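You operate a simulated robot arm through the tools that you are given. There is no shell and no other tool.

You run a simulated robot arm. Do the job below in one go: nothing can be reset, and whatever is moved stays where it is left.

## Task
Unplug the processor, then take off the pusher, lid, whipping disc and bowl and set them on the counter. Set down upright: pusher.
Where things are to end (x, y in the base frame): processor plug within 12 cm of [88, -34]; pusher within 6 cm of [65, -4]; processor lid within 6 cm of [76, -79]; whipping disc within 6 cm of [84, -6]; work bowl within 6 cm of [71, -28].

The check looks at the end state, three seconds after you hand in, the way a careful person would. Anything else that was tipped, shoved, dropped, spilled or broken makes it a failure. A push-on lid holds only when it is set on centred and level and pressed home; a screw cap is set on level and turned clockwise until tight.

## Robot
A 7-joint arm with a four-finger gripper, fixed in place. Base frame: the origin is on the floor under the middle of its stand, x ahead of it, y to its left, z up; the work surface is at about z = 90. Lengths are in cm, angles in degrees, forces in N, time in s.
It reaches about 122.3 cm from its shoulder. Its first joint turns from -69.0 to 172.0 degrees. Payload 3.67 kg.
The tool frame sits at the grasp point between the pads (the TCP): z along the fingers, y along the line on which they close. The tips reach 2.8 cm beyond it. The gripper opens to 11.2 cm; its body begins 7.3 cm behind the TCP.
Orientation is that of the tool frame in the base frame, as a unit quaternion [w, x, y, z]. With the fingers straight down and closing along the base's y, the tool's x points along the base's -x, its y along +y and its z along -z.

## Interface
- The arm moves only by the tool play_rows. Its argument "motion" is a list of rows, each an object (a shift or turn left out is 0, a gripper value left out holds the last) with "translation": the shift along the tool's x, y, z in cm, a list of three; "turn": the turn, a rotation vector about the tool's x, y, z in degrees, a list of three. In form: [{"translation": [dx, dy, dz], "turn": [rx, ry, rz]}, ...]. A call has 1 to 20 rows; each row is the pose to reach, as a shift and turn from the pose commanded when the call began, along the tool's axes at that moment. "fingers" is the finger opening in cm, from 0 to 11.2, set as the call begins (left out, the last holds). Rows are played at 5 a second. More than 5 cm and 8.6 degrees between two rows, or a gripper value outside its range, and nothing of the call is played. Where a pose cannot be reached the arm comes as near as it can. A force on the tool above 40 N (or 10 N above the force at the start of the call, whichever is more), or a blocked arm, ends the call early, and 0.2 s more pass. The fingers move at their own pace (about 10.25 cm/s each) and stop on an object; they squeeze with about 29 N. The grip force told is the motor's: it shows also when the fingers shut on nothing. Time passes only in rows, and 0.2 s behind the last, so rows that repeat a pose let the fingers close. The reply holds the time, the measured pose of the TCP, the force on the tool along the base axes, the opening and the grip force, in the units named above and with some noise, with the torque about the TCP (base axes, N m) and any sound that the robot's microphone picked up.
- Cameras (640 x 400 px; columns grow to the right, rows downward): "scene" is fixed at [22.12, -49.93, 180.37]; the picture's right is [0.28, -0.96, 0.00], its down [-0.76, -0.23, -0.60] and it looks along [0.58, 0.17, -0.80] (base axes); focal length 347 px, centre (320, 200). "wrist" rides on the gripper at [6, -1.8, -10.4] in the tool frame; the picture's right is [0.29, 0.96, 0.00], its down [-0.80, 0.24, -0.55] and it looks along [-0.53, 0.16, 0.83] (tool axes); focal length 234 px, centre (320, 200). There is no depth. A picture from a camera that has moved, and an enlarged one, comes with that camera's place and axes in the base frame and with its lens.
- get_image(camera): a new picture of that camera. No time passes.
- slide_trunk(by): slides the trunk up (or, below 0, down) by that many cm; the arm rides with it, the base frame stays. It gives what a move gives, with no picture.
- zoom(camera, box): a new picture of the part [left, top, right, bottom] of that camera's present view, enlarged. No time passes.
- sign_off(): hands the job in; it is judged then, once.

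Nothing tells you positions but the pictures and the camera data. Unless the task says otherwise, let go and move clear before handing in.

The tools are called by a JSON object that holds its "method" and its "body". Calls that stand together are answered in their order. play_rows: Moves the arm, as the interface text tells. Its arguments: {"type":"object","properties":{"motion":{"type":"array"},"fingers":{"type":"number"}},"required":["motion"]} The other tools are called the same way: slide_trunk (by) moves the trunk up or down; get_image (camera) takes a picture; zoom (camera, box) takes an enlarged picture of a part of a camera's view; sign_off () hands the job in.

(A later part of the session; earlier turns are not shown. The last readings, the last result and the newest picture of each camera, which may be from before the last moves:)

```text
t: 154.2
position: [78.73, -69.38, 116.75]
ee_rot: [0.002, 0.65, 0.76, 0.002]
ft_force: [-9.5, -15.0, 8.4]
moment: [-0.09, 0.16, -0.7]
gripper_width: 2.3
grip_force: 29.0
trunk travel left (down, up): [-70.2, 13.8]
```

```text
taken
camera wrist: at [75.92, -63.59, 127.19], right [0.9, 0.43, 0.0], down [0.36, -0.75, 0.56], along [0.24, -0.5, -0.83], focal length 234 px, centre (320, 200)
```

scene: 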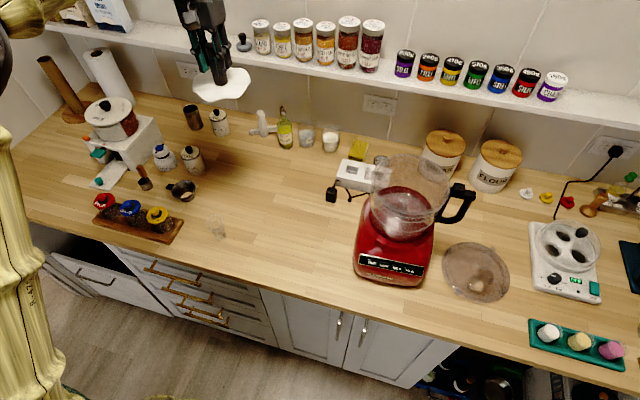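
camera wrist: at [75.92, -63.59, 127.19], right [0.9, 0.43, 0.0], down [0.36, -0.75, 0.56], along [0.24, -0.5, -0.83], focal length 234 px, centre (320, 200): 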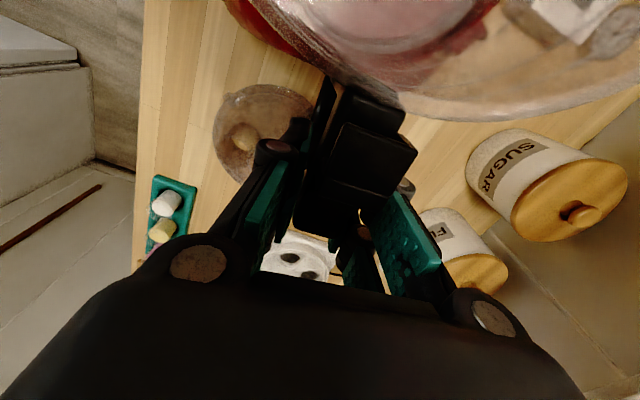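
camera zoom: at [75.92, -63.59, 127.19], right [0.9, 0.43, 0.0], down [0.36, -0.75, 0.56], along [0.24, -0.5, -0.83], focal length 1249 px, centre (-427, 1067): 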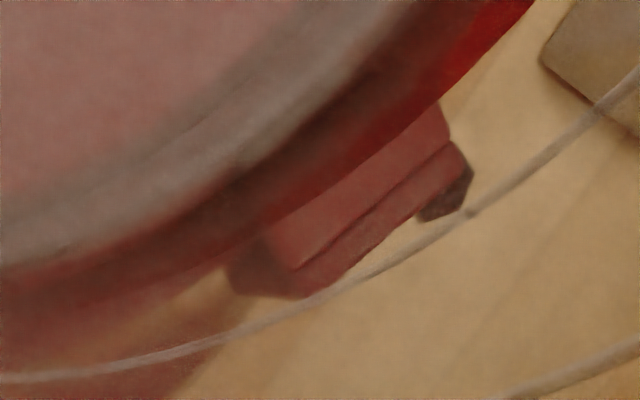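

Both lugs show their open ends on the counter-clockwise side, so the direction is right. Pulling at the top of the handle tilts and jams the bowl against the base. I'll undo the handle motion, then go back to the post, lift just enough to take the bowl's weight, and twist it there.

{"method": "play_rows", "body": {"motion": [{"translation": [0.005, -0.369, 0], "turn": [0, 0, 1.5]}, {"translation": [0.013, -0.738, 0], "turn": [0, 0, 3]}, {"translation": [0.034, -1.106, 0], "turn": [0, 0, 4.5]}, {"translation": [0.065, -1.474, 0], "turn": [0, 0, 6]}, {"translation": [0.065, -1.474, 0], "turn": [0, 0, 6]}], "fingers": 0}}

{"method": "zoom", "body": {"camera": "scene", "box": [368, 230, 396, 252]}}

{"method": "zoom", "body": {"camera": "scene", "box": [430, 165, 480, 200]}}

```text
t: 155.4
position: [77.54, -69.32, 116.61]
ee_rot: [0.0, 0.688, 0.725, 0.002]
ft_force: [1.3, 0.9, 0.7]
moment: [0.68, -0.33, 0.23]
gripper_width: 2.17
grip_force: 29.6
trunk travel left (down, up): [-70.2, 13.8]
```

```text
16.00 times, centred on (382, 241) of scene
camera zoom: at [22.12, -49.93, 180.37], right [0.28, -0.96, 0.0], down [-0.76, -0.23, -0.6], along [0.58, 0.17, -0.8], focal length 5557 px, centre (-672, -456)
```

zoom: 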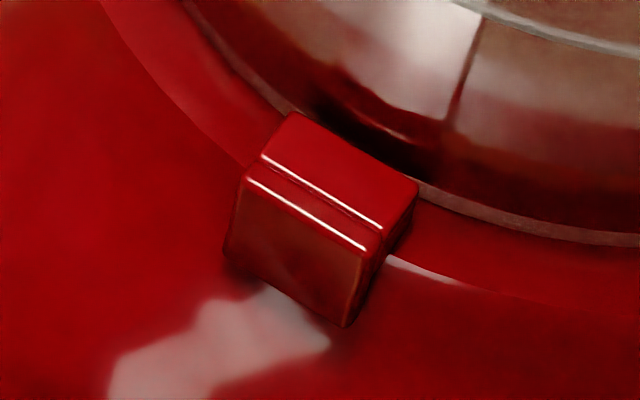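

```text
11.43 times, centred on (455, 182) of scene
camera zoom: at [22.12, -49.93, 180.37], right [0.28, -0.96, 0.0], down [-0.76, -0.23, -0.6], along [0.58, 0.17, -0.8], focal length 3969 px, centre (-1223, 400)
```

zoom: 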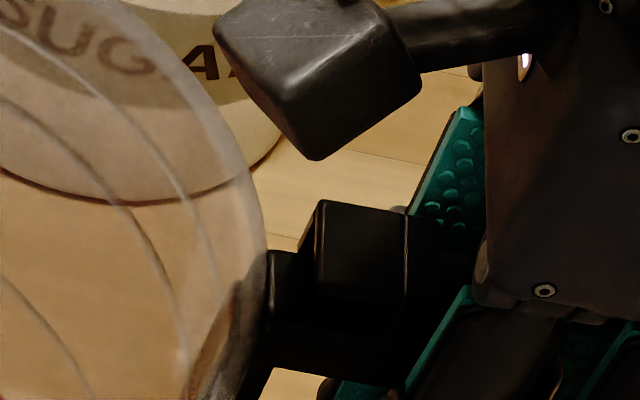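

{"method": "play_rows", "body": {"motion": [{"translation": [0, 0, 0]}, {"translation": [0, 0, 0]}, {"translation": [0, 0, 0]}], "fingers": 6}}

{"method": "play_rows", "body": {"motion": [{"translation": [0, 0, -4]}, {"translation": [0, 0, -8]}, {"translation": [0, 0, -11]}, {"translation": [0, 0, -11]}], "fingers": 6}}

{"method": "zoom", "body": {"camera": "wrist", "box": [320, 0, 520, 110]}}

```text
t: 156.2
position: [77.59, -69.3, 116.55]
ee_rot: [0.001, 0.689, 0.725, 0.001]
ft_force: [-0.4, -0.5, -0.4]
moment: [-0.03, 0.03, 0.0]
gripper_width: 5.99
grip_force: 0.0
trunk travel left (down, up): [-70.2, 13.8]
```

```text
t: 157.2
position: [77.53, -69.31, 127.58]
ee_rot: [0.001, 0.688, 0.725, 0.001]
ft_force: [0.5, -0.9, 0.1]
moment: [0.03, 0.01, -0.02]
gripper_width: 6.01
grip_force: 0.0
trunk travel left (down, up): [-70.2, 13.8]
```

```text
3.20 times, centred on (420, 55) of wrist
camera zoom: at [75.28, -63.32, 137.99], right [0.94, 0.34, 0.0], down [0.28, -0.78, 0.55], along [0.19, -0.52, -0.83], focal length 749 px, centre (0, 664)
```

zoom: 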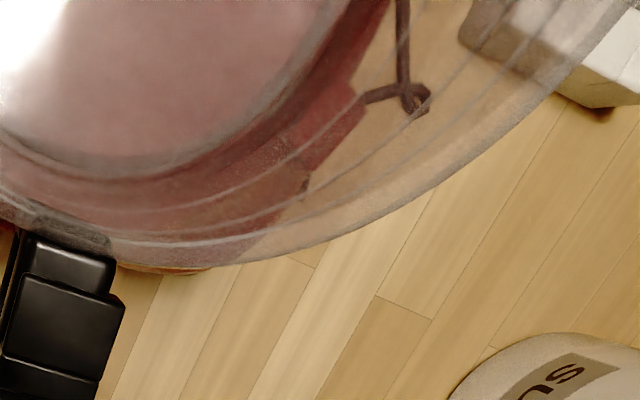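

{"method": "play_rows", "body": {"motion": [{"translation": [2, 0, 0], "turn": [0, 0, -8]}, {"translation": [4, 0, 0], "turn": [0, 0, -16]}, {"translation": [6, -0.1, 0], "turn": [0, 0, -24]}, {"translation": [8, -0.1, 0], "turn": [0, 0, -32]}, {"translation": [10, -0.1, 0], "turn": [0, 0, -40]}, {"translation": [12, -0.17, 0], "turn": [0, 0, -48]}, {"translation": [14.03, -0.17, 0], "turn": [0, 0, -56]}, {"translation": [14.03, -0.17, 3], "turn": [0, 0, -57]}, {"translation": [14.03, -0.17, 5], "turn": [0, 0, -57]}, {"translation": [14.03, -0.17, 5], "turn": [0, 0, -57]}], "fingers": 5.5}}

{"method": "zoom", "body": {"camera": "wrist", "box": [250, 60, 390, 180]}}

{"method": "zoom", "body": {"camera": "scene", "box": [375, 195, 415, 225]}}

```text
t: 159.4
position: [76.43, -55.31, 122.75]
ee_rot: [0.002, 0.258, 0.966, 0.0]
ft_force: [-0.2, -0.4, 0.6]
moment: [0.02, 0.02, -0.02]
gripper_width: 5.5
grip_force: 0.1
trunk travel left (down, up): [-70.2, 13.8]
```

```text
3.33 times, centred on (320, 120) of wrist
camera zoom: at [70.29, -53.72, 133.1], right [0.23, 0.97, 0.0], down [0.81, -0.19, 0.56], along [0.54, -0.13, -0.83], focal length 781 px, centre (320, 467)
```

zoom: 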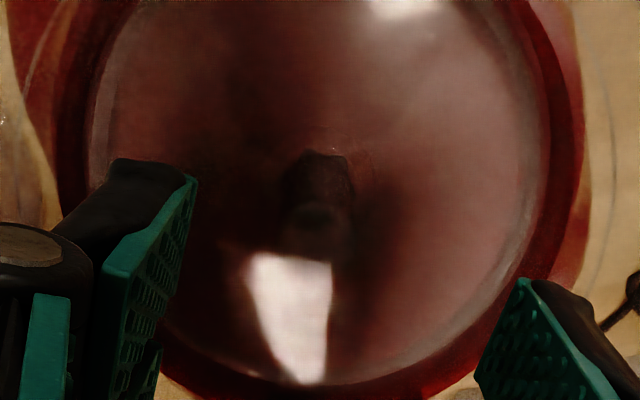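

```text
13.33 times, centred on (395, 210) of scene
camera zoom: at [22.12, -49.93, 180.37], right [0.28, -0.96, 0.0], down [-0.76, -0.23, -0.6], along [0.58, 0.17, -0.8], focal length 4631 px, centre (-680, 67)
```

zoom: 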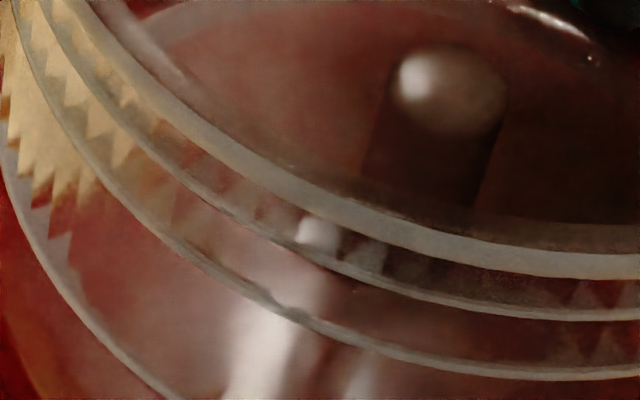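

{"method": "play_rows", "body": {"motion": [{"translation": [-0.1, 0, 4]}, {"translation": [-0.1, 0, 8]}, {"translation": [-0.1, 0, 10]}, {"translation": [-0.1, 0, 11.5]}, {"translation": [-0.1, 0, 11.5]}], "fingers": 5.5}}

{"method": "play_rows", "body": {"motion": [{"translation": [0, 0, 0]}, {"translation": [0, 0, 0]}, {"translation": [0, 0, 0]}, {"translation": [0, 0, 0]}], "fingers": 0}}

{"method": "play_rows", "body": {"motion": [{"translation": [0, 0, -0.1]}, {"translation": [0, 0, -0.2]}, {"translation": [0, 0, -0.2]}], "fingers": 0}}

```text
t: 160.6
position: [76.69, -55.23, 111.01]
ee_rot: [0.001, 0.259, 0.966, 0.0]
ft_force: [0.6, 0.8, 0.6]
moment: [-0.05, 0.01, 0.04]
gripper_width: 5.52
grip_force: 0.0
trunk travel left (down, up): [-70.2, 13.8]
```

```text
t: 161.6
position: [76.62, -55.29, 110.99]
ee_rot: [0.001, 0.259, 0.966, 0.001]
ft_force: [1.2, -1.0, 0.4]
moment: [-0.05, -0.08, -0.02]
gripper_width: 2.03
grip_force: 29.1
trunk travel left (down, up): [-70.2, 13.8]
```

```text
t: 162.4
position: [76.71, -55.33, 111.18]
ee_rot: [0.001, 0.259, 0.966, 0.001]
ft_force: [0.8, 0.6, 0.2]
moment: [0.11, 0.02, -0.02]
gripper_width: 2.05
grip_force: 28.5
trunk travel left (down, up): [-70.2, 13.8]
```

{"method": "play_rows", "body": {"motion": [{"translation": [0, 0, -0.1]}, {"translation": [0, 0, -0.2]}, {"translation": [0, 0, -0.2]}], "fingers": 0}}

{"method": "zoom", "body": {"camera": "scene", "box": [430, 165, 480, 200]}}

```text
t: 163.2
position: [76.76, -55.57, 111.33]
ee_rot: [0.0, 0.259, 0.966, 0.0]
ft_force: [0.4, -0.8, -10.3]
moment: [0.08, 0.02, 0.01]
gripper_width: 1.95
grip_force: 29.2
trunk travel left (down, up): [-70.2, 13.8]
```

```text
11.43 times, centred on (455, 182) of scene
camera zoom: at [22.12, -49.93, 180.37], right [0.28, -0.96, 0.0], down [-0.76, -0.23, -0.6], along [0.58, 0.17, -0.8], focal length 3969 px, centre (-1223, 400)
```

zoom: 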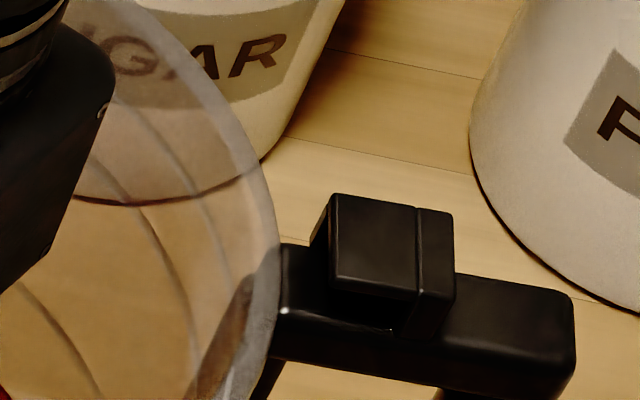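

{"method": "play_rows", "body": {"motion": [{"translation": [0, 0, 0.1]}, {"translation": [0, 0, 0.1]}], "fingers": 0}}

{"method": "play_rows", "body": {"motion": [{"translation": [0, 0, 0]}, {"translation": [0, 0, 0]}], "fingers": 0}}

```text
t: 163.8
position: [76.77, -55.33, 111.29]
ee_rot: [0.001, 0.259, 0.966, 0.001]
ft_force: [2.7, -1.2, -6.0]
moment: [0.05, -0.02, -0.03]
gripper_width: 1.92
grip_force: 28.6
trunk travel left (down, up): [-70.2, 13.8]
```

```text
t: 164.4
position: [76.88, -55.4, 111.33]
ee_rot: [0.001, 0.259, 0.966, 0.0]
ft_force: [3.3, -1.2, -4.7]
moment: [-0.01, -0.19, 0.0]
gripper_width: 1.91
grip_force: 28.7
trunk travel left (down, up): [-70.2, 13.8]
```

The bowl's weight (about 5 N) is now on the gripper. I'll twist counter-clockwise while it's suspended.

{"method": "play_rows", "body": {"motion": [{"turn": [0, 0, -2]}, {"turn": [0, 0, -4]}, {"turn": [0, 0, -6]}, {"turn": [0, 0, -8]}, {"turn": [0, 0, -8]}], "fingers": 0}}

{"method": "zoom", "body": {"camera": "scene", "box": [430, 165, 480, 200]}}

{"method": "zoom", "body": {"camera": "scene", "box": [368, 230, 396, 252]}}

```text
t: 165.6
position: [76.84, -55.38, 111.21]
ee_rot: [0.001, 0.192, 0.981, 0.001]
ft_force: [5.4, -4.0, -4.8]
moment: [-0.24, -0.36, -0.04]
gripper_width: 1.93
grip_force: 28.8
trunk travel left (down, up): [-70.2, 13.8]
```

```text
11.43 times, centred on (455, 182) of scene
camera zoom: at [22.12, -49.93, 180.37], right [0.28, -0.96, 0.0], down [-0.76, -0.23, -0.6], along [0.58, 0.17, -0.8], focal length 3969 px, centre (-1223, 400)
```

zoom: 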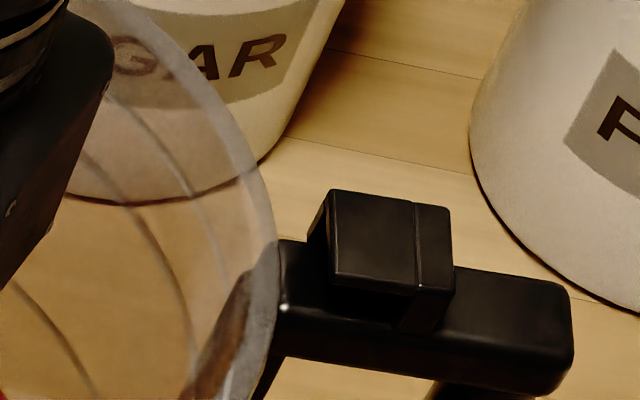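

```text
16.00 times, centred on (382, 241) of scene
camera zoom: at [22.12, -49.93, 180.37], right [0.28, -0.96, 0.0], down [-0.76, -0.23, -0.6], along [0.58, 0.17, -0.8], focal length 5557 px, centre (-672, -456)
```

zoom: 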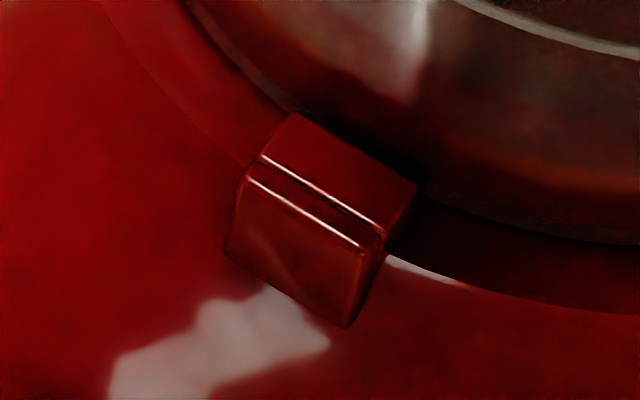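

{"method": "play_rows", "body": {"motion": [{"turn": [0, 0, 2]}, {"turn": [0, 0, 4]}, {"turn": [0, 0, 6]}, {"turn": [0, 0, 8]}, {"turn": [0, 0, 8]}], "fingers": 0}}

{"method": "zoom", "body": {"camera": "scene", "box": [430, 165, 480, 200]}}

```text
t: 166.8
position: [76.88, -55.42, 111.29]
ee_rot: [0.0, 0.259, 0.966, 0.001]
ft_force: [4.3, -1.6, -6.7]
moment: [0.04, -0.1, 0.17]
gripper_width: 1.91
grip_force: 28.8
trunk travel left (down, up): [-70.2, 13.8]
```

```text
11.43 times, centred on (455, 182) of scene
camera zoom: at [22.12, -49.93, 180.37], right [0.28, -0.96, 0.0], down [-0.76, -0.23, -0.6], along [0.58, 0.17, -0.8], focal length 3969 px, centre (-1223, 400)
```

zoom: 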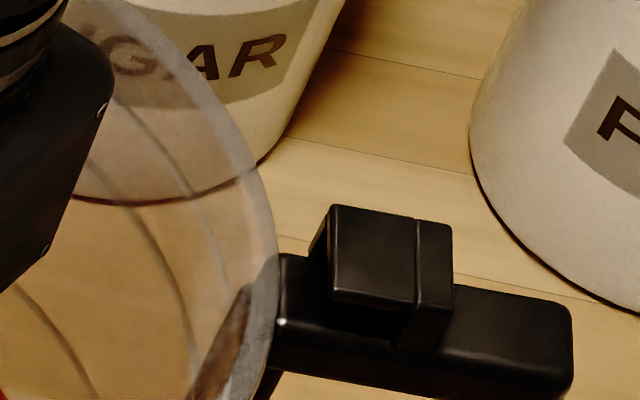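

Clockwise, the suspended bowl does follow, by about 2°. I'll see how far it goes that way while its weight is carried.

{"method": "play_rows", "body": {"motion": [{"turn": [0, 0, 2]}, {"turn": [0, 0, 4]}, {"turn": [0, 0, 6]}, {"turn": [0, 0, 8]}, {"turn": [0, 0, 8]}], "fingers": 0}}

{"method": "zoom", "body": {"camera": "scene", "box": [430, 165, 480, 200]}}

{"method": "zoom", "body": {"camera": "scene", "box": [368, 230, 396, 252]}}

```text
t: 168.0
position: [76.92, -55.5, 111.32]
ee_rot: [0.001, 0.326, 0.945, 0.0]
ft_force: [3.6, -1.7, -6.1]
moment: [-0.05, -0.14, 0.07]
gripper_width: 1.9
grip_force: 28.5
trunk travel left (down, up): [-70.2, 13.8]
```

```text
11.43 times, centred on (455, 182) of scene
camera zoom: at [22.12, -49.93, 180.37], right [0.28, -0.96, 0.0], down [-0.76, -0.23, -0.6], along [0.58, 0.17, -0.8], focal length 3969 px, centre (-1223, 400)
```

zoom: 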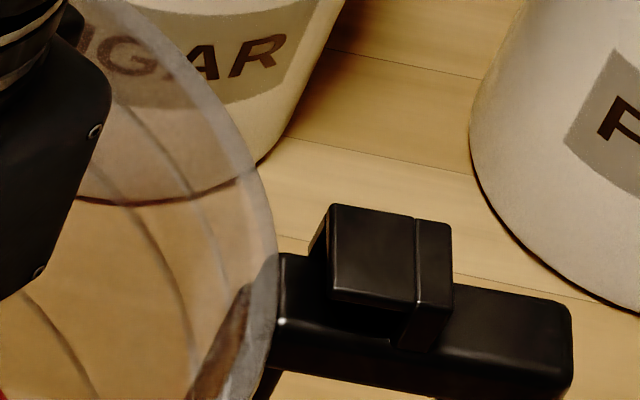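

```text
16.00 times, centred on (382, 241) of scene
camera zoom: at [22.12, -49.93, 180.37], right [0.28, -0.96, 0.0], down [-0.76, -0.23, -0.6], along [0.58, 0.17, -0.8], focal length 5557 px, centre (-672, -456)
```

zoom: 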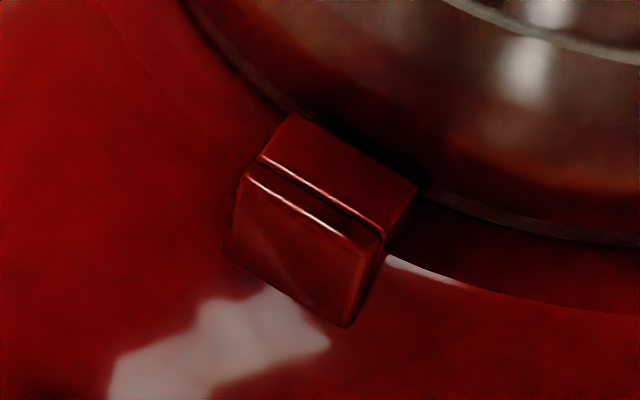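

The bowl only has about 2° of play. Before forcing anything, I'll set it down, let go, and look at the front lug from its +y end for a clearer view of how it's held.

{"method": "play_rows", "body": {"motion": [{"translation": [0, 0, 0.3]}, {"translation": [0, 0, 0.3]}], "fingers": 0}}

{"method": "play_rows", "body": {"motion": [{"translation": [0, 0, 0]}, {"translation": [0, 0, 0]}, {"translation": [0, 0, 0]}], "fingers": 5.5}}

{"method": "play_rows", "body": {"motion": [{"translation": [0, 0, -4]}, {"translation": [0, 0, -8]}, {"translation": [0, 0, -12]}, {"translation": [2, 2, -16]}, {"translation": [5, 4.5, -17]}, {"translation": [8.5, 7, -17]}, {"translation": [12, 9.5, -17]}, {"translation": [15.5, 10, -17]}, {"translation": [15.5, 10, -17]}], "fingers": 3}}

{"method": "get_image", "body": {"camera": "wrist"}}

```text
t: 168.6
position: [76.65, -55.27, 111.25]
ee_rot: [0.002, 0.326, 0.945, 0.0]
ft_force: [6.9, -4.5, 7.8]
moment: [-0.77, -0.04, -0.08]
gripper_width: 1.93
grip_force: 28.3
trunk travel left (down, up): [-70.2, 13.8]
```

```text
t: 169.4
position: [76.77, -55.42, 111.07]
ee_rot: [0.002, 0.326, 0.945, 0.0]
ft_force: [0.0, 0.3, 0.4]
moment: [0.01, 0.0, 0.04]
gripper_width: 5.52
grip_force: 0.1
trunk travel left (down, up): [-70.2, 13.8]
```

```text
t: 171.4
position: [70.77, -37.95, 127.99]
ee_rot: [0.001, 0.326, 0.945, 0.001]
ft_force: [0.8, -0.2, -0.3]
moment: [-0.01, 0.06, 0.0]
gripper_width: 2.99
grip_force: 0.1
trunk travel left (down, up): [-70.2, 13.8]
```

```text
taken
camera wrist: at [64.72, -35.59, 138.48], right [0.36, 0.93, 0.0], down [0.78, -0.3, 0.56], along [0.52, -0.2, -0.83], focal length 234 px, centre (320, 200)
```

wrist: 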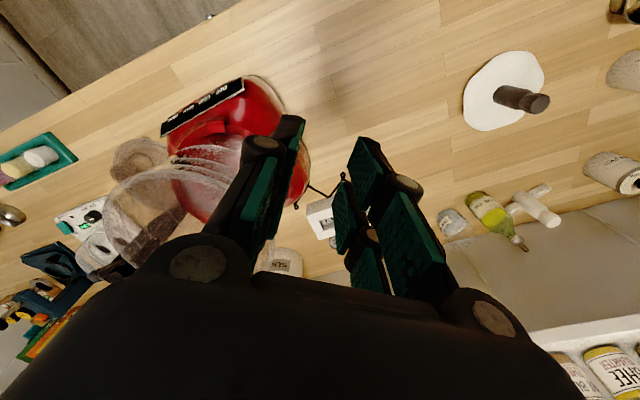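

{"method": "play_rows", "body": {"motion": [{"translation": [2.4, -1.3, 2], "turn": [0, 0, 7]}, {"translation": [4.9, -2.5, 4], "turn": [0, 0, 14]}, {"translation": [7.3, -3.8, 6], "turn": [0, 0, 21]}, {"translation": [9.74, -5.07, 8], "turn": [0, 0, 27]}, {"translation": [9.74, -5.07, 8], "turn": [0, 0, 27]}], "fingers": 3}}

{"method": "play_rows", "body": {"motion": [{"turn": [0, -8, 0]}, {"turn": [0, -16, 0]}, {"turn": [0, -24, 0]}, {"turn": [0, -32, 0]}, {"turn": [0, -38, 0]}, {"turn": [0, -38, 0]}], "fingers": 3}}

{"method": "get_image", "body": {"camera": "wrist"}}

```text
t: 172.6
position: [59.92, -35.9, 119.95]
ee_rot: [0.001, 0.537, 0.844, 0.001]
ft_force: [0.8, -1.0, 0.5]
moment: [0.06, 0.02, -0.02]
gripper_width: 3.0
grip_force: 0.0
trunk travel left (down, up): [-70.2, 13.8]
```

```text
t: 174.2
position: [59.15, -37.38, 118.08]
ee_rot: [0.242, 0.538, 0.795, -0.139]
ft_force: [0.2, -0.8, -0.6]
moment: [-0.02, 0.0, -0.01]
gripper_width: 3.03
grip_force: 0.1
trunk travel left (down, up): [-70.2, 13.8]
stopped in row 6: the arm was blocked; the commanded pose is now the measured one
```

```text
taken
camera wrist: at [53.13, -28.21, 123.72], right [0.8, 0.59, -0.12], down [0.33, -0.27, 0.9], along [0.51, -0.76, -0.41], focal length 234 px, centre (320, 200)
```

wrist: 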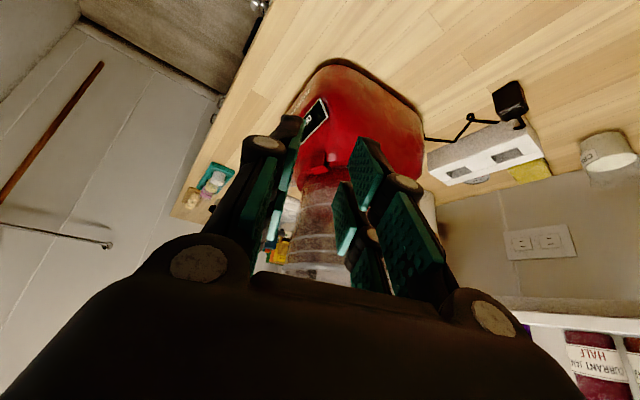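

{"method": "zoom", "body": {"camera": "wrist", "box": [300, 140, 350, 185]}}

{"method": "zoom", "body": {"camera": "wrist", "box": [313, 152, 337, 172]}}

{"method": "zoom", "body": {"camera": "wrist", "box": [280, 130, 380, 260]}}

{"method": "zoom", "body": {"camera": "scene", "box": [368, 230, 396, 252]}}

```text
8.89 times, centred on (325, 162) of wrist
camera zoom: at [53.13, -28.21, 123.72], right [0.8, 0.59, -0.12], down [0.33, -0.27, 0.9], along [0.51, -0.76, -0.41], focal length 2082 px, centre (276, 533)
```

zoom: 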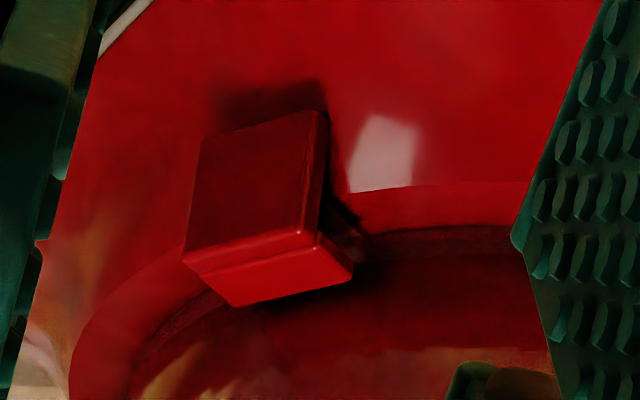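

```text
16.00 times, centred on (325, 162) of wrist
camera zoom: at [53.13, -28.21, 123.72], right [0.8, 0.59, -0.12], down [0.33, -0.27, 0.9], along [0.51, -0.76, -0.41], focal length 3747 px, centre (240, 808)
```

zoom: 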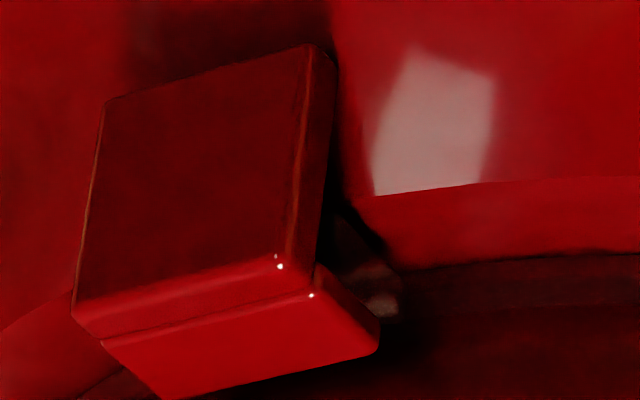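

```text
3.08 times, centred on (330, 195) of wrist
camera zoom: at [53.13, -28.21, 123.72], right [0.8, 0.59, -0.12], down [0.33, -0.27, 0.9], along [0.51, -0.76, -0.41], focal length 720 px, centre (289, 215)
```

zoom: 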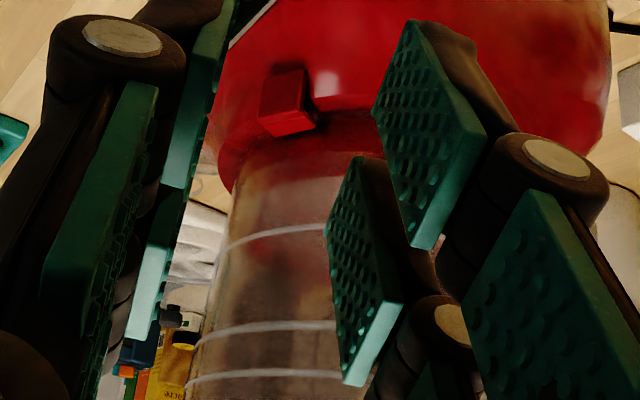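

```text
16.00 times, centred on (382, 241) of scene
camera zoom: at [22.12, -49.93, 180.37], right [0.28, -0.96, 0.0], down [-0.76, -0.23, -0.6], along [0.58, 0.17, -0.8], focal length 5557 px, centre (-672, -456)
```

zoom: 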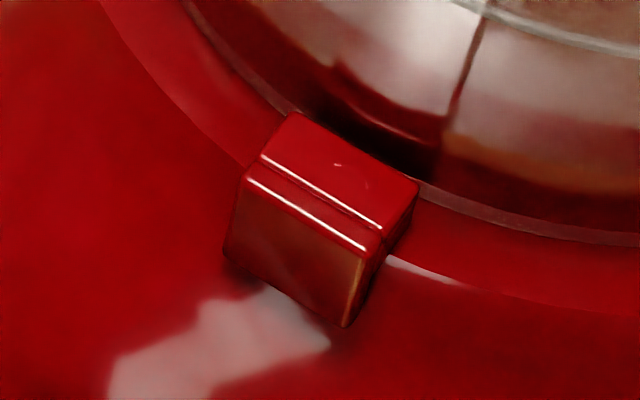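

From this side I can see into the slot at the clockwise end. The slot is open there and the clear tab's end shows, so the bowl should unlock clockwise after all. I'll get a closer look at what's holding the tab.

{"method": "play_rows", "body": {"motion": [{"translation": [-1, 0.55, 2.2]}, {"translation": [-2, 1.1, 4.5]}, {"translation": [-3, 1.62, 6.7]}, {"translation": [-3, 1.62, 6.7]}], "fingers": 8}}

{"method": "get_image", "body": {"camera": "wrist"}}

```text
t: 175.2
position: [62.99, -42.39, 114.25]
ee_rot: [0.243, 0.537, 0.796, -0.142]
ft_force: [0.0, -0.3, 0.6]
moment: [0.03, -0.02, -0.01]
gripper_width: 8.01
grip_force: 0.1
trunk travel left (down, up): [-70.2, 13.8]
```

```text
taken
camera wrist: at [57.01, -33.16, 119.79], right [0.8, 0.59, -0.12], down [0.33, -0.26, 0.9], along [0.51, -0.76, -0.41], focal length 234 px, centre (320, 200)
```

wrist: 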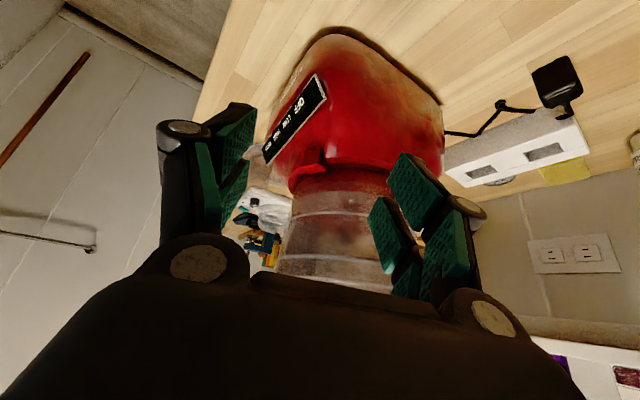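

{"method": "zoom", "body": {"camera": "wrist", "box": [285, 140, 345, 185]}}

{"method": "zoom", "body": {"camera": "wrist", "box": [305, 148, 335, 172]}}

{"method": "zoom", "body": {"camera": "wrist", "box": [280, 130, 460, 260]}}

```text
8.89 times, centred on (315, 162) of wrist
camera zoom: at [57.01, -33.16, 119.79], right [0.8, 0.59, -0.12], down [0.33, -0.26, 0.9], along [0.51, -0.76, -0.41], focal length 2082 px, centre (364, 533)
```

zoom: 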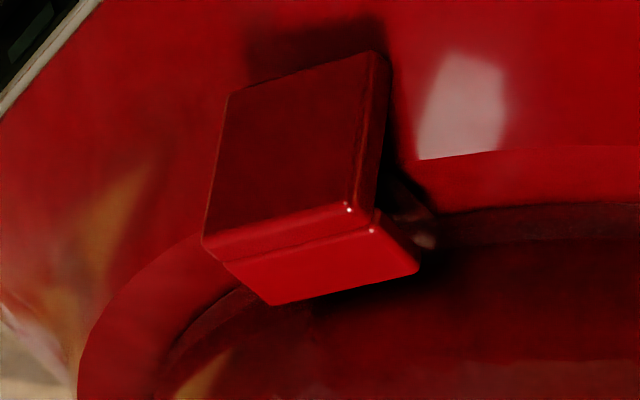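

```text
16.00 times, centred on (320, 160) of wrist
camera zoom: at [57.01, -33.16, 119.79], right [0.8, 0.59, -0.12], down [0.33, -0.26, 0.9], along [0.51, -0.76, -0.41], focal length 3747 px, centre (320, 840)
```

zoom: 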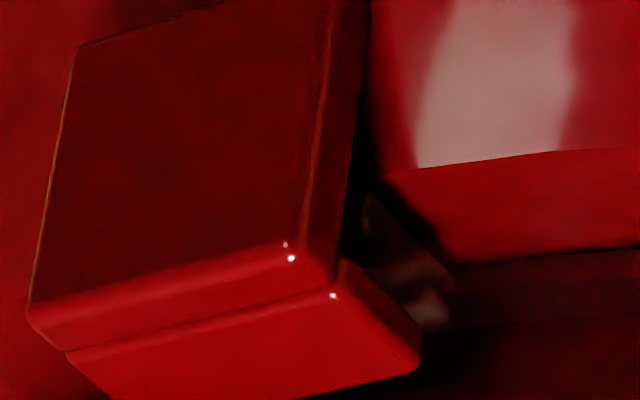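

```text
3.08 times, centred on (370, 195) of wrist
camera zoom: at [57.01, -33.16, 119.79], right [0.8, 0.59, -0.12], down [0.33, -0.26, 0.9], along [0.51, -0.76, -0.41], focal length 720 px, centre (166, 215)
```

zoom: 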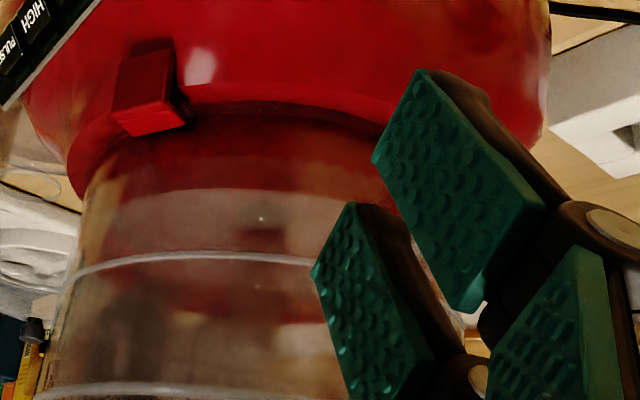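

The slot is definitely open at the clockwise end. The bowl probably just needs firmer clockwise torque than the slipping post or soft fingers could give. I'll grip the handle bar properly and turn clockwise, which also nudges the base back towards its original spot.

{"method": "play_rows", "body": {"motion": [{"translation": [-0.6, -0.2, -2.5], "turn": [0, 7.6, 0]}, {"translation": [-1.2, -0.4, -5], "turn": [0, 15.2, 0]}, {"translation": [-1.9, -0.7, -7.4], "turn": [0, 22.8, 0]}, {"translation": [-2.5, -0.9, -9.8], "turn": [0, 30.4, 0]}, {"translation": [-3.14, -1.15, -12.25], "turn": [0, 38, 0]}, {"translation": [-3.14, -1.15, -12.25], "turn": [0, 38, 0]}], "fingers": 6}}

{"method": "get_image", "body": {"camera": "scene"}}

{"method": "zoom", "body": {"camera": "scene", "box": [430, 165, 480, 200]}}

```text
t: 176.6
position: [60.22, -39.39, 126.28]
ee_rot: [-0.031, 0.554, 0.831, 0.043]
ft_force: [0.3, 0.1, -0.1]
moment: [-0.02, 0.02, 0.02]
gripper_width: 6.0
grip_force: 0.0
trunk travel left (down, up): [-70.2, 13.8]
```

```text
taken
```

scene: 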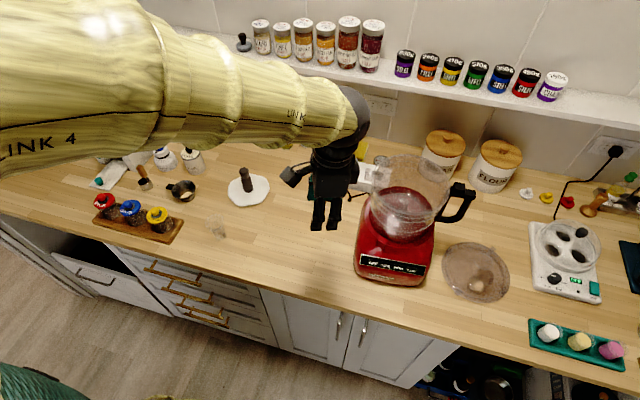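

```text
11.43 times, centred on (455, 182) of scene
camera zoom: at [22.12, -49.93, 180.37], right [0.28, -0.96, 0.0], down [-0.76, -0.23, -0.6], along [0.58, 0.17, -0.8], focal length 3969 px, centre (-1223, 400)
```

zoom: 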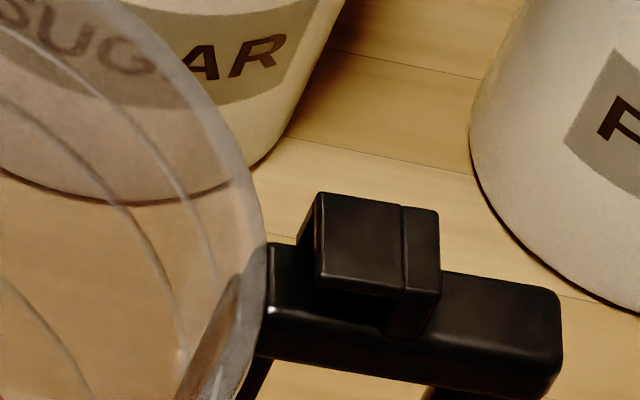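

The seated bowl seems to return to a home angle, so the tab may sit behind a small step and need lifting right up to the overhang before it can turn. I'll go back to the post, lift until it lightly touches the overhang, then twist clockwise.

{"method": "play_rows", "body": {"motion": [{"turn": [0.5, 3.5, 0]}, {"turn": [1, 6, 0]}, {"turn": [1, 6, 0]}], "fingers": 5.5}}

{"method": "get_image", "body": {"camera": "wrist"}}

```text
t: 177.4
position: [60.11, -39.35, 126.19]
ee_rot: [-0.078, 0.55, 0.829, 0.064]
ft_force: [-0.2, 0.1, -1.2]
moment: [-0.01, 0.02, -0.01]
gripper_width: 5.5
grip_force: 0.0
trunk travel left (down, up): [-70.2, 13.8]
```

```text
taken
camera wrist: at [56.7, -36.51, 137.6], right [0.77, 0.63, 0.08], down [0.56, -0.73, 0.39], along [0.3, -0.26, -0.92], focal length 234 px, centre (320, 200)
```

wrist: 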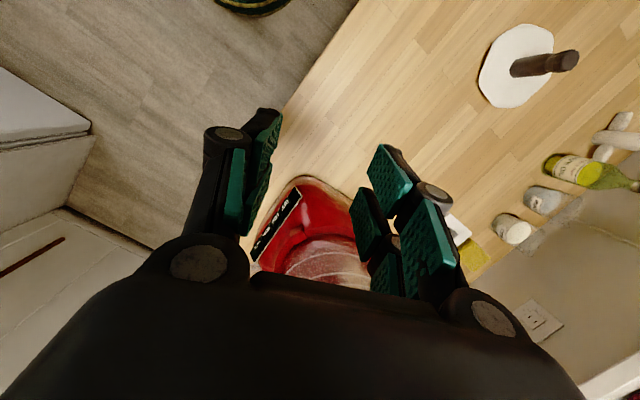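

{"method": "play_rows", "body": {"motion": [{"turn": [0.6, -5.7, 0]}, {"turn": [1.2, -11.4, 0]}, {"turn": [1.2, -11.4, 0]}], "fingers": 5.5}}

```text
t: 178.2
position: [60.15, -39.57, 126.18]
ee_rot: [-0.001, 0.553, 0.833, 0.001]
ft_force: [0.1, -0.1, -0.4]
moment: [0.04, 0.0, 0.01]
gripper_width: 5.49
grip_force: 0.1
trunk travel left (down, up): [-70.2, 13.8]
```

{"method": "play_rows", "body": {"motion": [{"translation": [-3.5, 1.5, 0], "turn": [0, 0, -8]}, {"translation": [-7, 3, 0], "turn": [0, 0, -16]}, {"translation": [-10.5, 4.5, 0], "turn": [0, 0, -24]}, {"translation": [-14, 6, 0], "turn": [0, 0, -32]}, {"translation": [-17.5, 7.5, 0], "turn": [0, 0, -40]}, {"translation": [-20.9, 9.07, 0], "turn": [0, 0, -47]}, {"translation": [-20.9, 9.07, 4], "turn": [0, 0, -47]}, {"translation": [-20.9, 9.07, 4], "turn": [0, 0, -47]}], "fingers": 5.5}}

{"method": "zoom", "body": {"camera": "wrist", "box": [250, 60, 390, 180]}}

```text
t: 180.0
position: [76.59, -55.11, 122.12]
ee_rot: [0.0, 0.175, 0.985, 0.001]
ft_force: [-0.8, 0.3, 0.8]
moment: [-0.01, -0.04, 0.02]
gripper_width: 5.51
grip_force: 0.1
trunk travel left (down, up): [-70.2, 13.8]
```

```text
3.33 times, centred on (320, 120) of wrist
camera zoom: at [70.2, -54.68, 132.69], right [0.06, 1.0, 0.0], down [0.83, -0.05, 0.55], along [0.55, -0.03, -0.83], focal length 781 px, centre (320, 467)
```

zoom: 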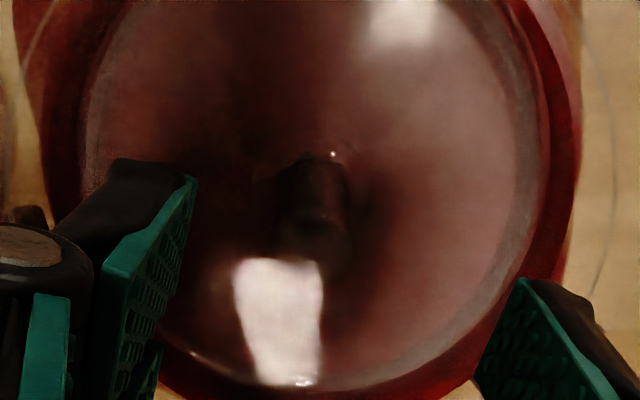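

{"method": "play_rows", "body": {"motion": [{"translation": [0, -0.1, 4]}, {"translation": [0, -0.1, 8]}, {"translation": [0, -0.1, 10]}, {"translation": [0, -0.1, 11.1]}, {"translation": [0, -0.1, 11.1]}], "fingers": 5.5}}

{"method": "play_rows", "body": {"motion": [{"translation": [0, 0, 0]}, {"translation": [0, 0, 0]}, {"translation": [0, 0, 0]}, {"translation": [0, 0, 0]}], "fingers": 0}}

{"method": "play_rows", "body": {"motion": [{"translation": [0, 0, -0.15]}, {"translation": [0, 0, -0.3]}, {"translation": [0, 0, -0.3]}], "fingers": 0}}

```text
t: 181.2
position: [76.59, -55.18, 111.11]
ee_rot: [-0.001, 0.174, 0.985, 0.001]
ft_force: [0.6, -1.0, 0.2]
moment: [-0.01, 0.0, -0.02]
gripper_width: 5.5
grip_force: 0.2
trunk travel left (down, up): [-70.2, 13.8]
```

```text
t: 182.2
position: [76.54, -55.17, 110.97]
ee_rot: [-0.001, 0.174, 0.985, 0.001]
ft_force: [1.4, -1.6, 0.0]
moment: [-0.03, -0.11, 0.03]
gripper_width: 2.1
grip_force: 29.0
trunk travel left (down, up): [-70.2, 13.8]
```

```text
t: 183.0
position: [76.54, -55.16, 111.28]
ee_rot: [-0.001, 0.175, 0.985, 0.001]
ft_force: [0.2, -0.3, -6.1]
moment: [0.1, 0.05, 0.03]
gripper_width: 2.1
grip_force: 29.3
trunk travel left (down, up): [-70.2, 13.8]
```

{"method": "play_rows", "body": {"motion": [{"translation": [0, 0, -0.1]}, {"translation": [0, 0, -0.1]}], "fingers": 0}}

{"method": "zoom", "body": {"camera": "scene", "box": [430, 165, 480, 200]}}

```text
t: 183.6
position: [76.71, -55.37, 111.29]
ee_rot: [-0.002, 0.174, 0.985, 0.001]
ft_force: [-1.0, 0.4, -12.2]
moment: [-0.07, -0.4, 0.0]
gripper_width: 2.08
grip_force: 29.5
trunk travel left (down, up): [-70.2, 13.8]
```

```text
11.43 times, centred on (455, 182) of scene
camera zoom: at [22.12, -49.93, 180.37], right [0.28, -0.96, 0.0], down [-0.76, -0.23, -0.6], along [0.58, 0.17, -0.8], focal length 3969 px, centre (-1223, 400)
```

zoom: 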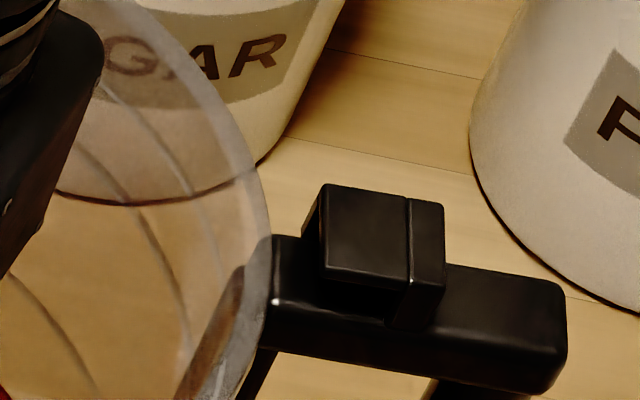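

Now it's lightly against the overhang (12 N). Twisting clockwise here.

{"method": "play_rows", "body": {"motion": [{"turn": [0, 0, 2]}, {"turn": [0, 0, 4]}, {"turn": [0, 0, 6]}, {"turn": [0, 0, 8]}, {"turn": [0, 0, 8]}], "fingers": 0}}

{"method": "zoom", "body": {"camera": "scene", "box": [430, 165, 480, 200]}}

{"method": "zoom", "body": {"camera": "scene", "box": [368, 230, 396, 252]}}

```text
t: 184.8
position: [76.66, -55.31, 111.27]
ee_rot: [-0.003, 0.243, 0.97, 0.0]
ft_force: [1.2, -1.2, -10.7]
moment: [0.06, 0.02, 0.04]
gripper_width: 2.07
grip_force: 28.7
trunk travel left (down, up): [-70.2, 13.8]
```

```text
11.43 times, centred on (455, 182) of scene
camera zoom: at [22.12, -49.93, 180.37], right [0.28, -0.96, 0.0], down [-0.76, -0.23, -0.6], along [0.58, 0.17, -0.8], focal length 3969 px, centre (-1223, 400)
```

zoom: 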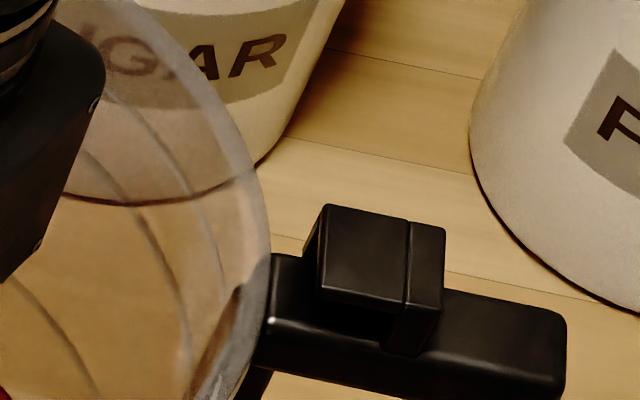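

```text
16.00 times, centred on (382, 241) of scene
camera zoom: at [22.12, -49.93, 180.37], right [0.28, -0.96, 0.0], down [-0.76, -0.23, -0.6], along [0.58, 0.17, -0.8], focal length 5557 px, centre (-672, -456)
```

zoom: 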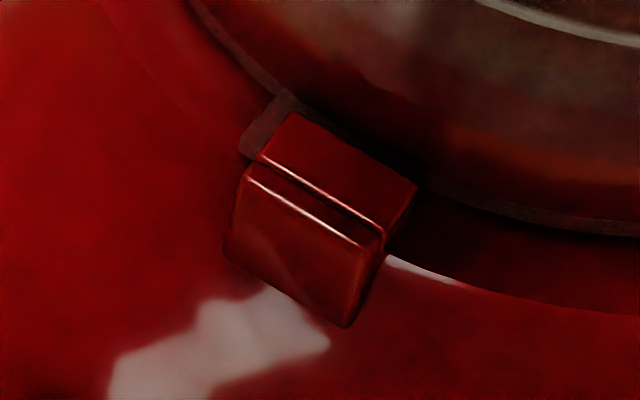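

The tab is now emerging from the lug on the clockwise side, so the bowl is turning. I'll continue.

{"method": "play_rows", "body": {"motion": [{"turn": [0, 0, 2]}, {"turn": [0, 0, 4]}, {"turn": [0, 0, 6]}, {"turn": [0, 0, 8]}, {"turn": [0, 0, 10]}, {"turn": [0, 0, 10]}], "fingers": 0}}

{"method": "zoom", "body": {"camera": "scene", "box": [368, 230, 396, 252]}}

{"method": "zoom", "body": {"camera": "scene", "box": [430, 165, 480, 200]}}

```text
t: 186.2
position: [76.68, -55.12, 111.34]
ee_rot: [-0.001, 0.327, 0.945, 0.0]
ft_force: [2.6, -1.8, -4.1]
moment: [0.01, -0.23, 0.03]
gripper_width: 2.07
grip_force: 28.9
trunk travel left (down, up): [-70.2, 13.8]
```

```text
16.00 times, centred on (382, 241) of scene
camera zoom: at [22.12, -49.93, 180.37], right [0.28, -0.96, 0.0], down [-0.76, -0.23, -0.6], along [0.58, 0.17, -0.8], focal length 5557 px, centre (-672, -456)
```

zoom: 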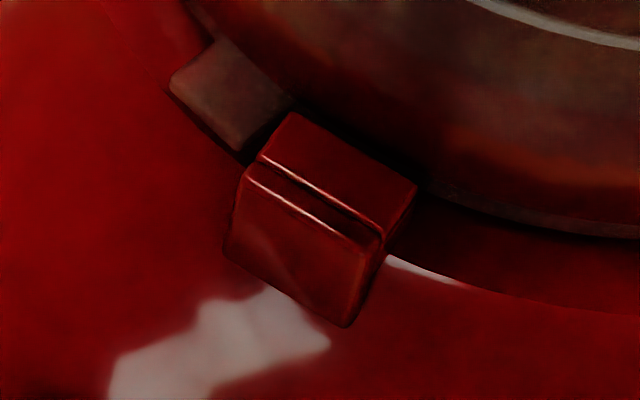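

```text
11.43 times, centred on (455, 182) of scene
camera zoom: at [22.12, -49.93, 180.37], right [0.28, -0.96, 0.0], down [-0.76, -0.23, -0.6], along [0.58, 0.17, -0.8], focal length 3969 px, centre (-1223, 400)
```

zoom: 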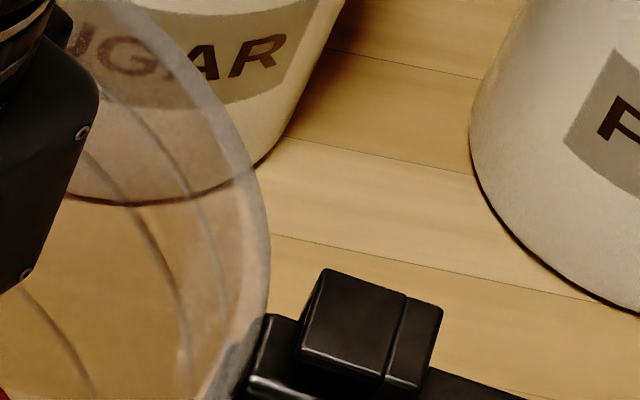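

The tab is sliding out freely. I'll keep turning clockwise until it's fully clear.

{"method": "play_rows", "body": {"motion": [{"turn": [0, 0, 2.5]}, {"turn": [0, 0, 5]}, {"turn": [0, 0, 7.5]}, {"turn": [0, 0, 10]}, {"turn": [0, 0, 12]}, {"turn": [0, 0, 12]}], "fingers": 0}}

{"method": "zoom", "body": {"camera": "scene", "box": [360, 225, 404, 255]}}

{"method": "zoom", "body": {"camera": "scene", "box": [340, 140, 500, 300]}}

```text
t: 187.6
position: [76.65, -55.15, 111.4]
ee_rot: [-0.001, 0.424, 0.906, 0.0]
ft_force: [3.3, -1.7, -5.1]
moment: [-0.04, -0.21, 0.07]
gripper_width: 2.08
grip_force: 29.2
trunk travel left (down, up): [-70.2, 13.8]
```

```text
13.33 times, centred on (382, 240) of scene
camera zoom: at [22.12, -49.93, 180.37], right [0.28, -0.96, 0.0], down [-0.76, -0.23, -0.6], along [0.58, 0.17, -0.8], focal length 4631 px, centre (-507, -333)
```

zoom: 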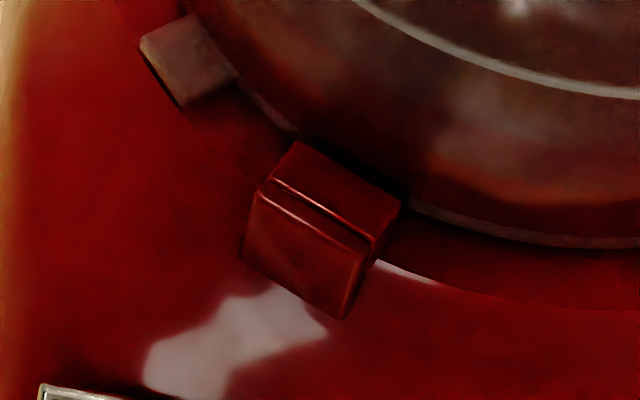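

```text
2.50 times, centred on (420, 220) of scene
camera zoom: at [22.12, -49.93, 180.37], right [0.28, -0.96, 0.0], down [-0.76, -0.23, -0.6], along [0.58, 0.17, -0.8], focal length 868 px, centre (70, 150)
```

zoom: 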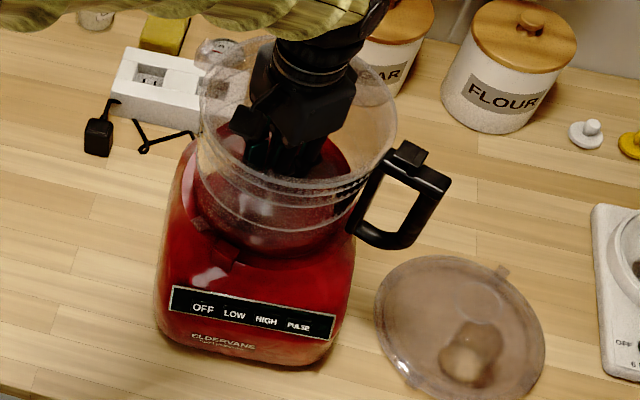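

The tab is fully clear of the lug. Lifting gently.

{"method": "play_rows", "body": {"motion": [{"translation": [0, 0, -0.3]}, {"translation": [0, 0, -0.6]}, {"translation": [0, 0, -1.0]}, {"translation": [0, 0, -1.4]}, {"translation": [0, 0, -1.4]}], "fingers": 0}}

{"method": "zoom", "body": {"camera": "scene", "box": [340, 140, 500, 300]}}

```text
t: 188.8
position: [76.68, -55.19, 112.86]
ee_rot: [-0.001, 0.424, 0.906, 0.0]
ft_force: [-0.1, 0.0, -6.1]
moment: [0.13, -0.06, 0.0]
gripper_width: 2.06
grip_force: 29.3
trunk travel left (down, up): [-70.2, 13.8]
```

```text
2.50 times, centred on (420, 220) of scene
camera zoom: at [22.12, -49.93, 180.37], right [0.28, -0.96, 0.0], down [-0.76, -0.23, -0.6], along [0.58, 0.17, -0.8], focal length 868 px, centre (70, 150)
```

zoom: 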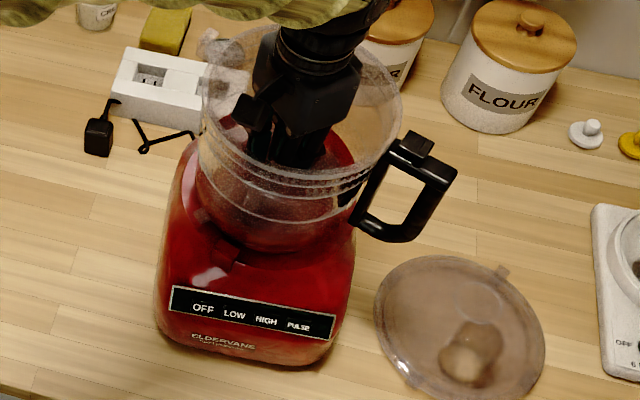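

The bowl comes up freely at 6 N. I'll raise it well clear of the base.

{"method": "play_rows", "body": {"motion": [{"translation": [0, 0, -1.5]}, {"translation": [0, 0, -3]}, {"translation": [0, 0, -5]}, {"translation": [0, 0, -7]}, {"translation": [0, 0, -9]}, {"translation": [0, 0, -11]}, {"translation": [0, 0, -13]}, {"translation": [0, 0, -15]}, {"translation": [0, 0, -17]}, {"translation": [0, 0, -17]}], "fingers": 0}}

{"method": "get_image", "body": {"camera": "scene"}}

{"method": "zoom", "body": {"camera": "scene", "box": [340, 80, 500, 290]}}

{"method": "get_image", "body": {"camera": "wrist"}}

```text
t: 191.0
position: [76.81, -55.21, 129.69]
ee_rot: [-0.001, 0.424, 0.906, 0.0]
ft_force: [1.2, 0.4, -5.5]
moment: [0.1, -0.01, 0.0]
gripper_width: 2.05
grip_force: 28.8
trunk travel left (down, up): [-70.2, 13.8]
```

```text
taken
```

scene: 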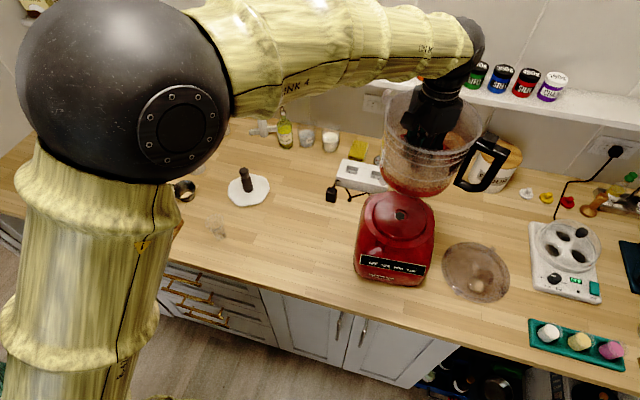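

```text
1.90 times, centred on (420, 185) of scene
camera zoom: at [22.12, -49.93, 180.37], right [0.28, -0.96, 0.0], down [-0.76, -0.23, -0.6], along [0.58, 0.17, -0.8], focal length 662 px, centre (130, 229)
```

zoom: 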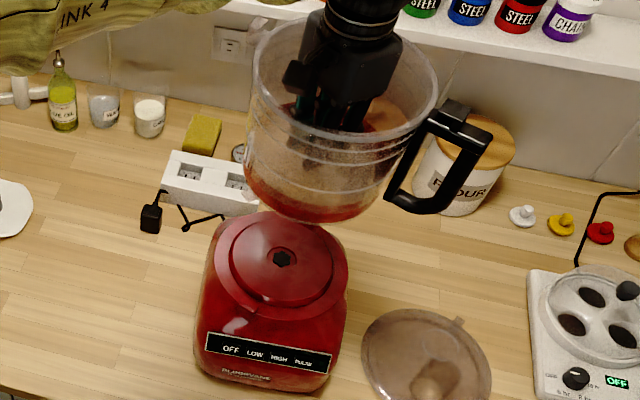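

```text
taken
camera wrist: at [71.47, -51.78, 140.24], right [0.55, 0.83, 0.0], down [0.7, -0.46, 0.55], along [0.46, -0.3, -0.83], focal length 234 px, centre (320, 200)
```

wrist: 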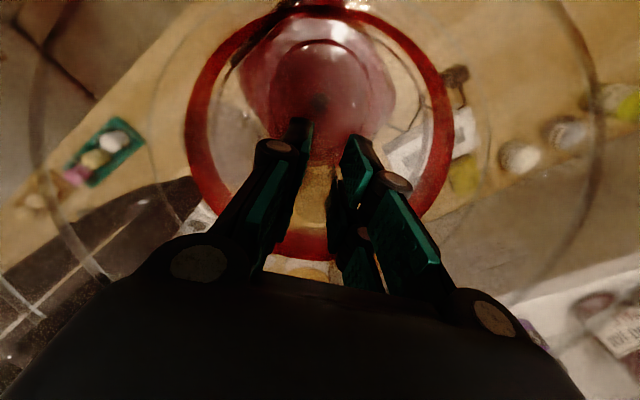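

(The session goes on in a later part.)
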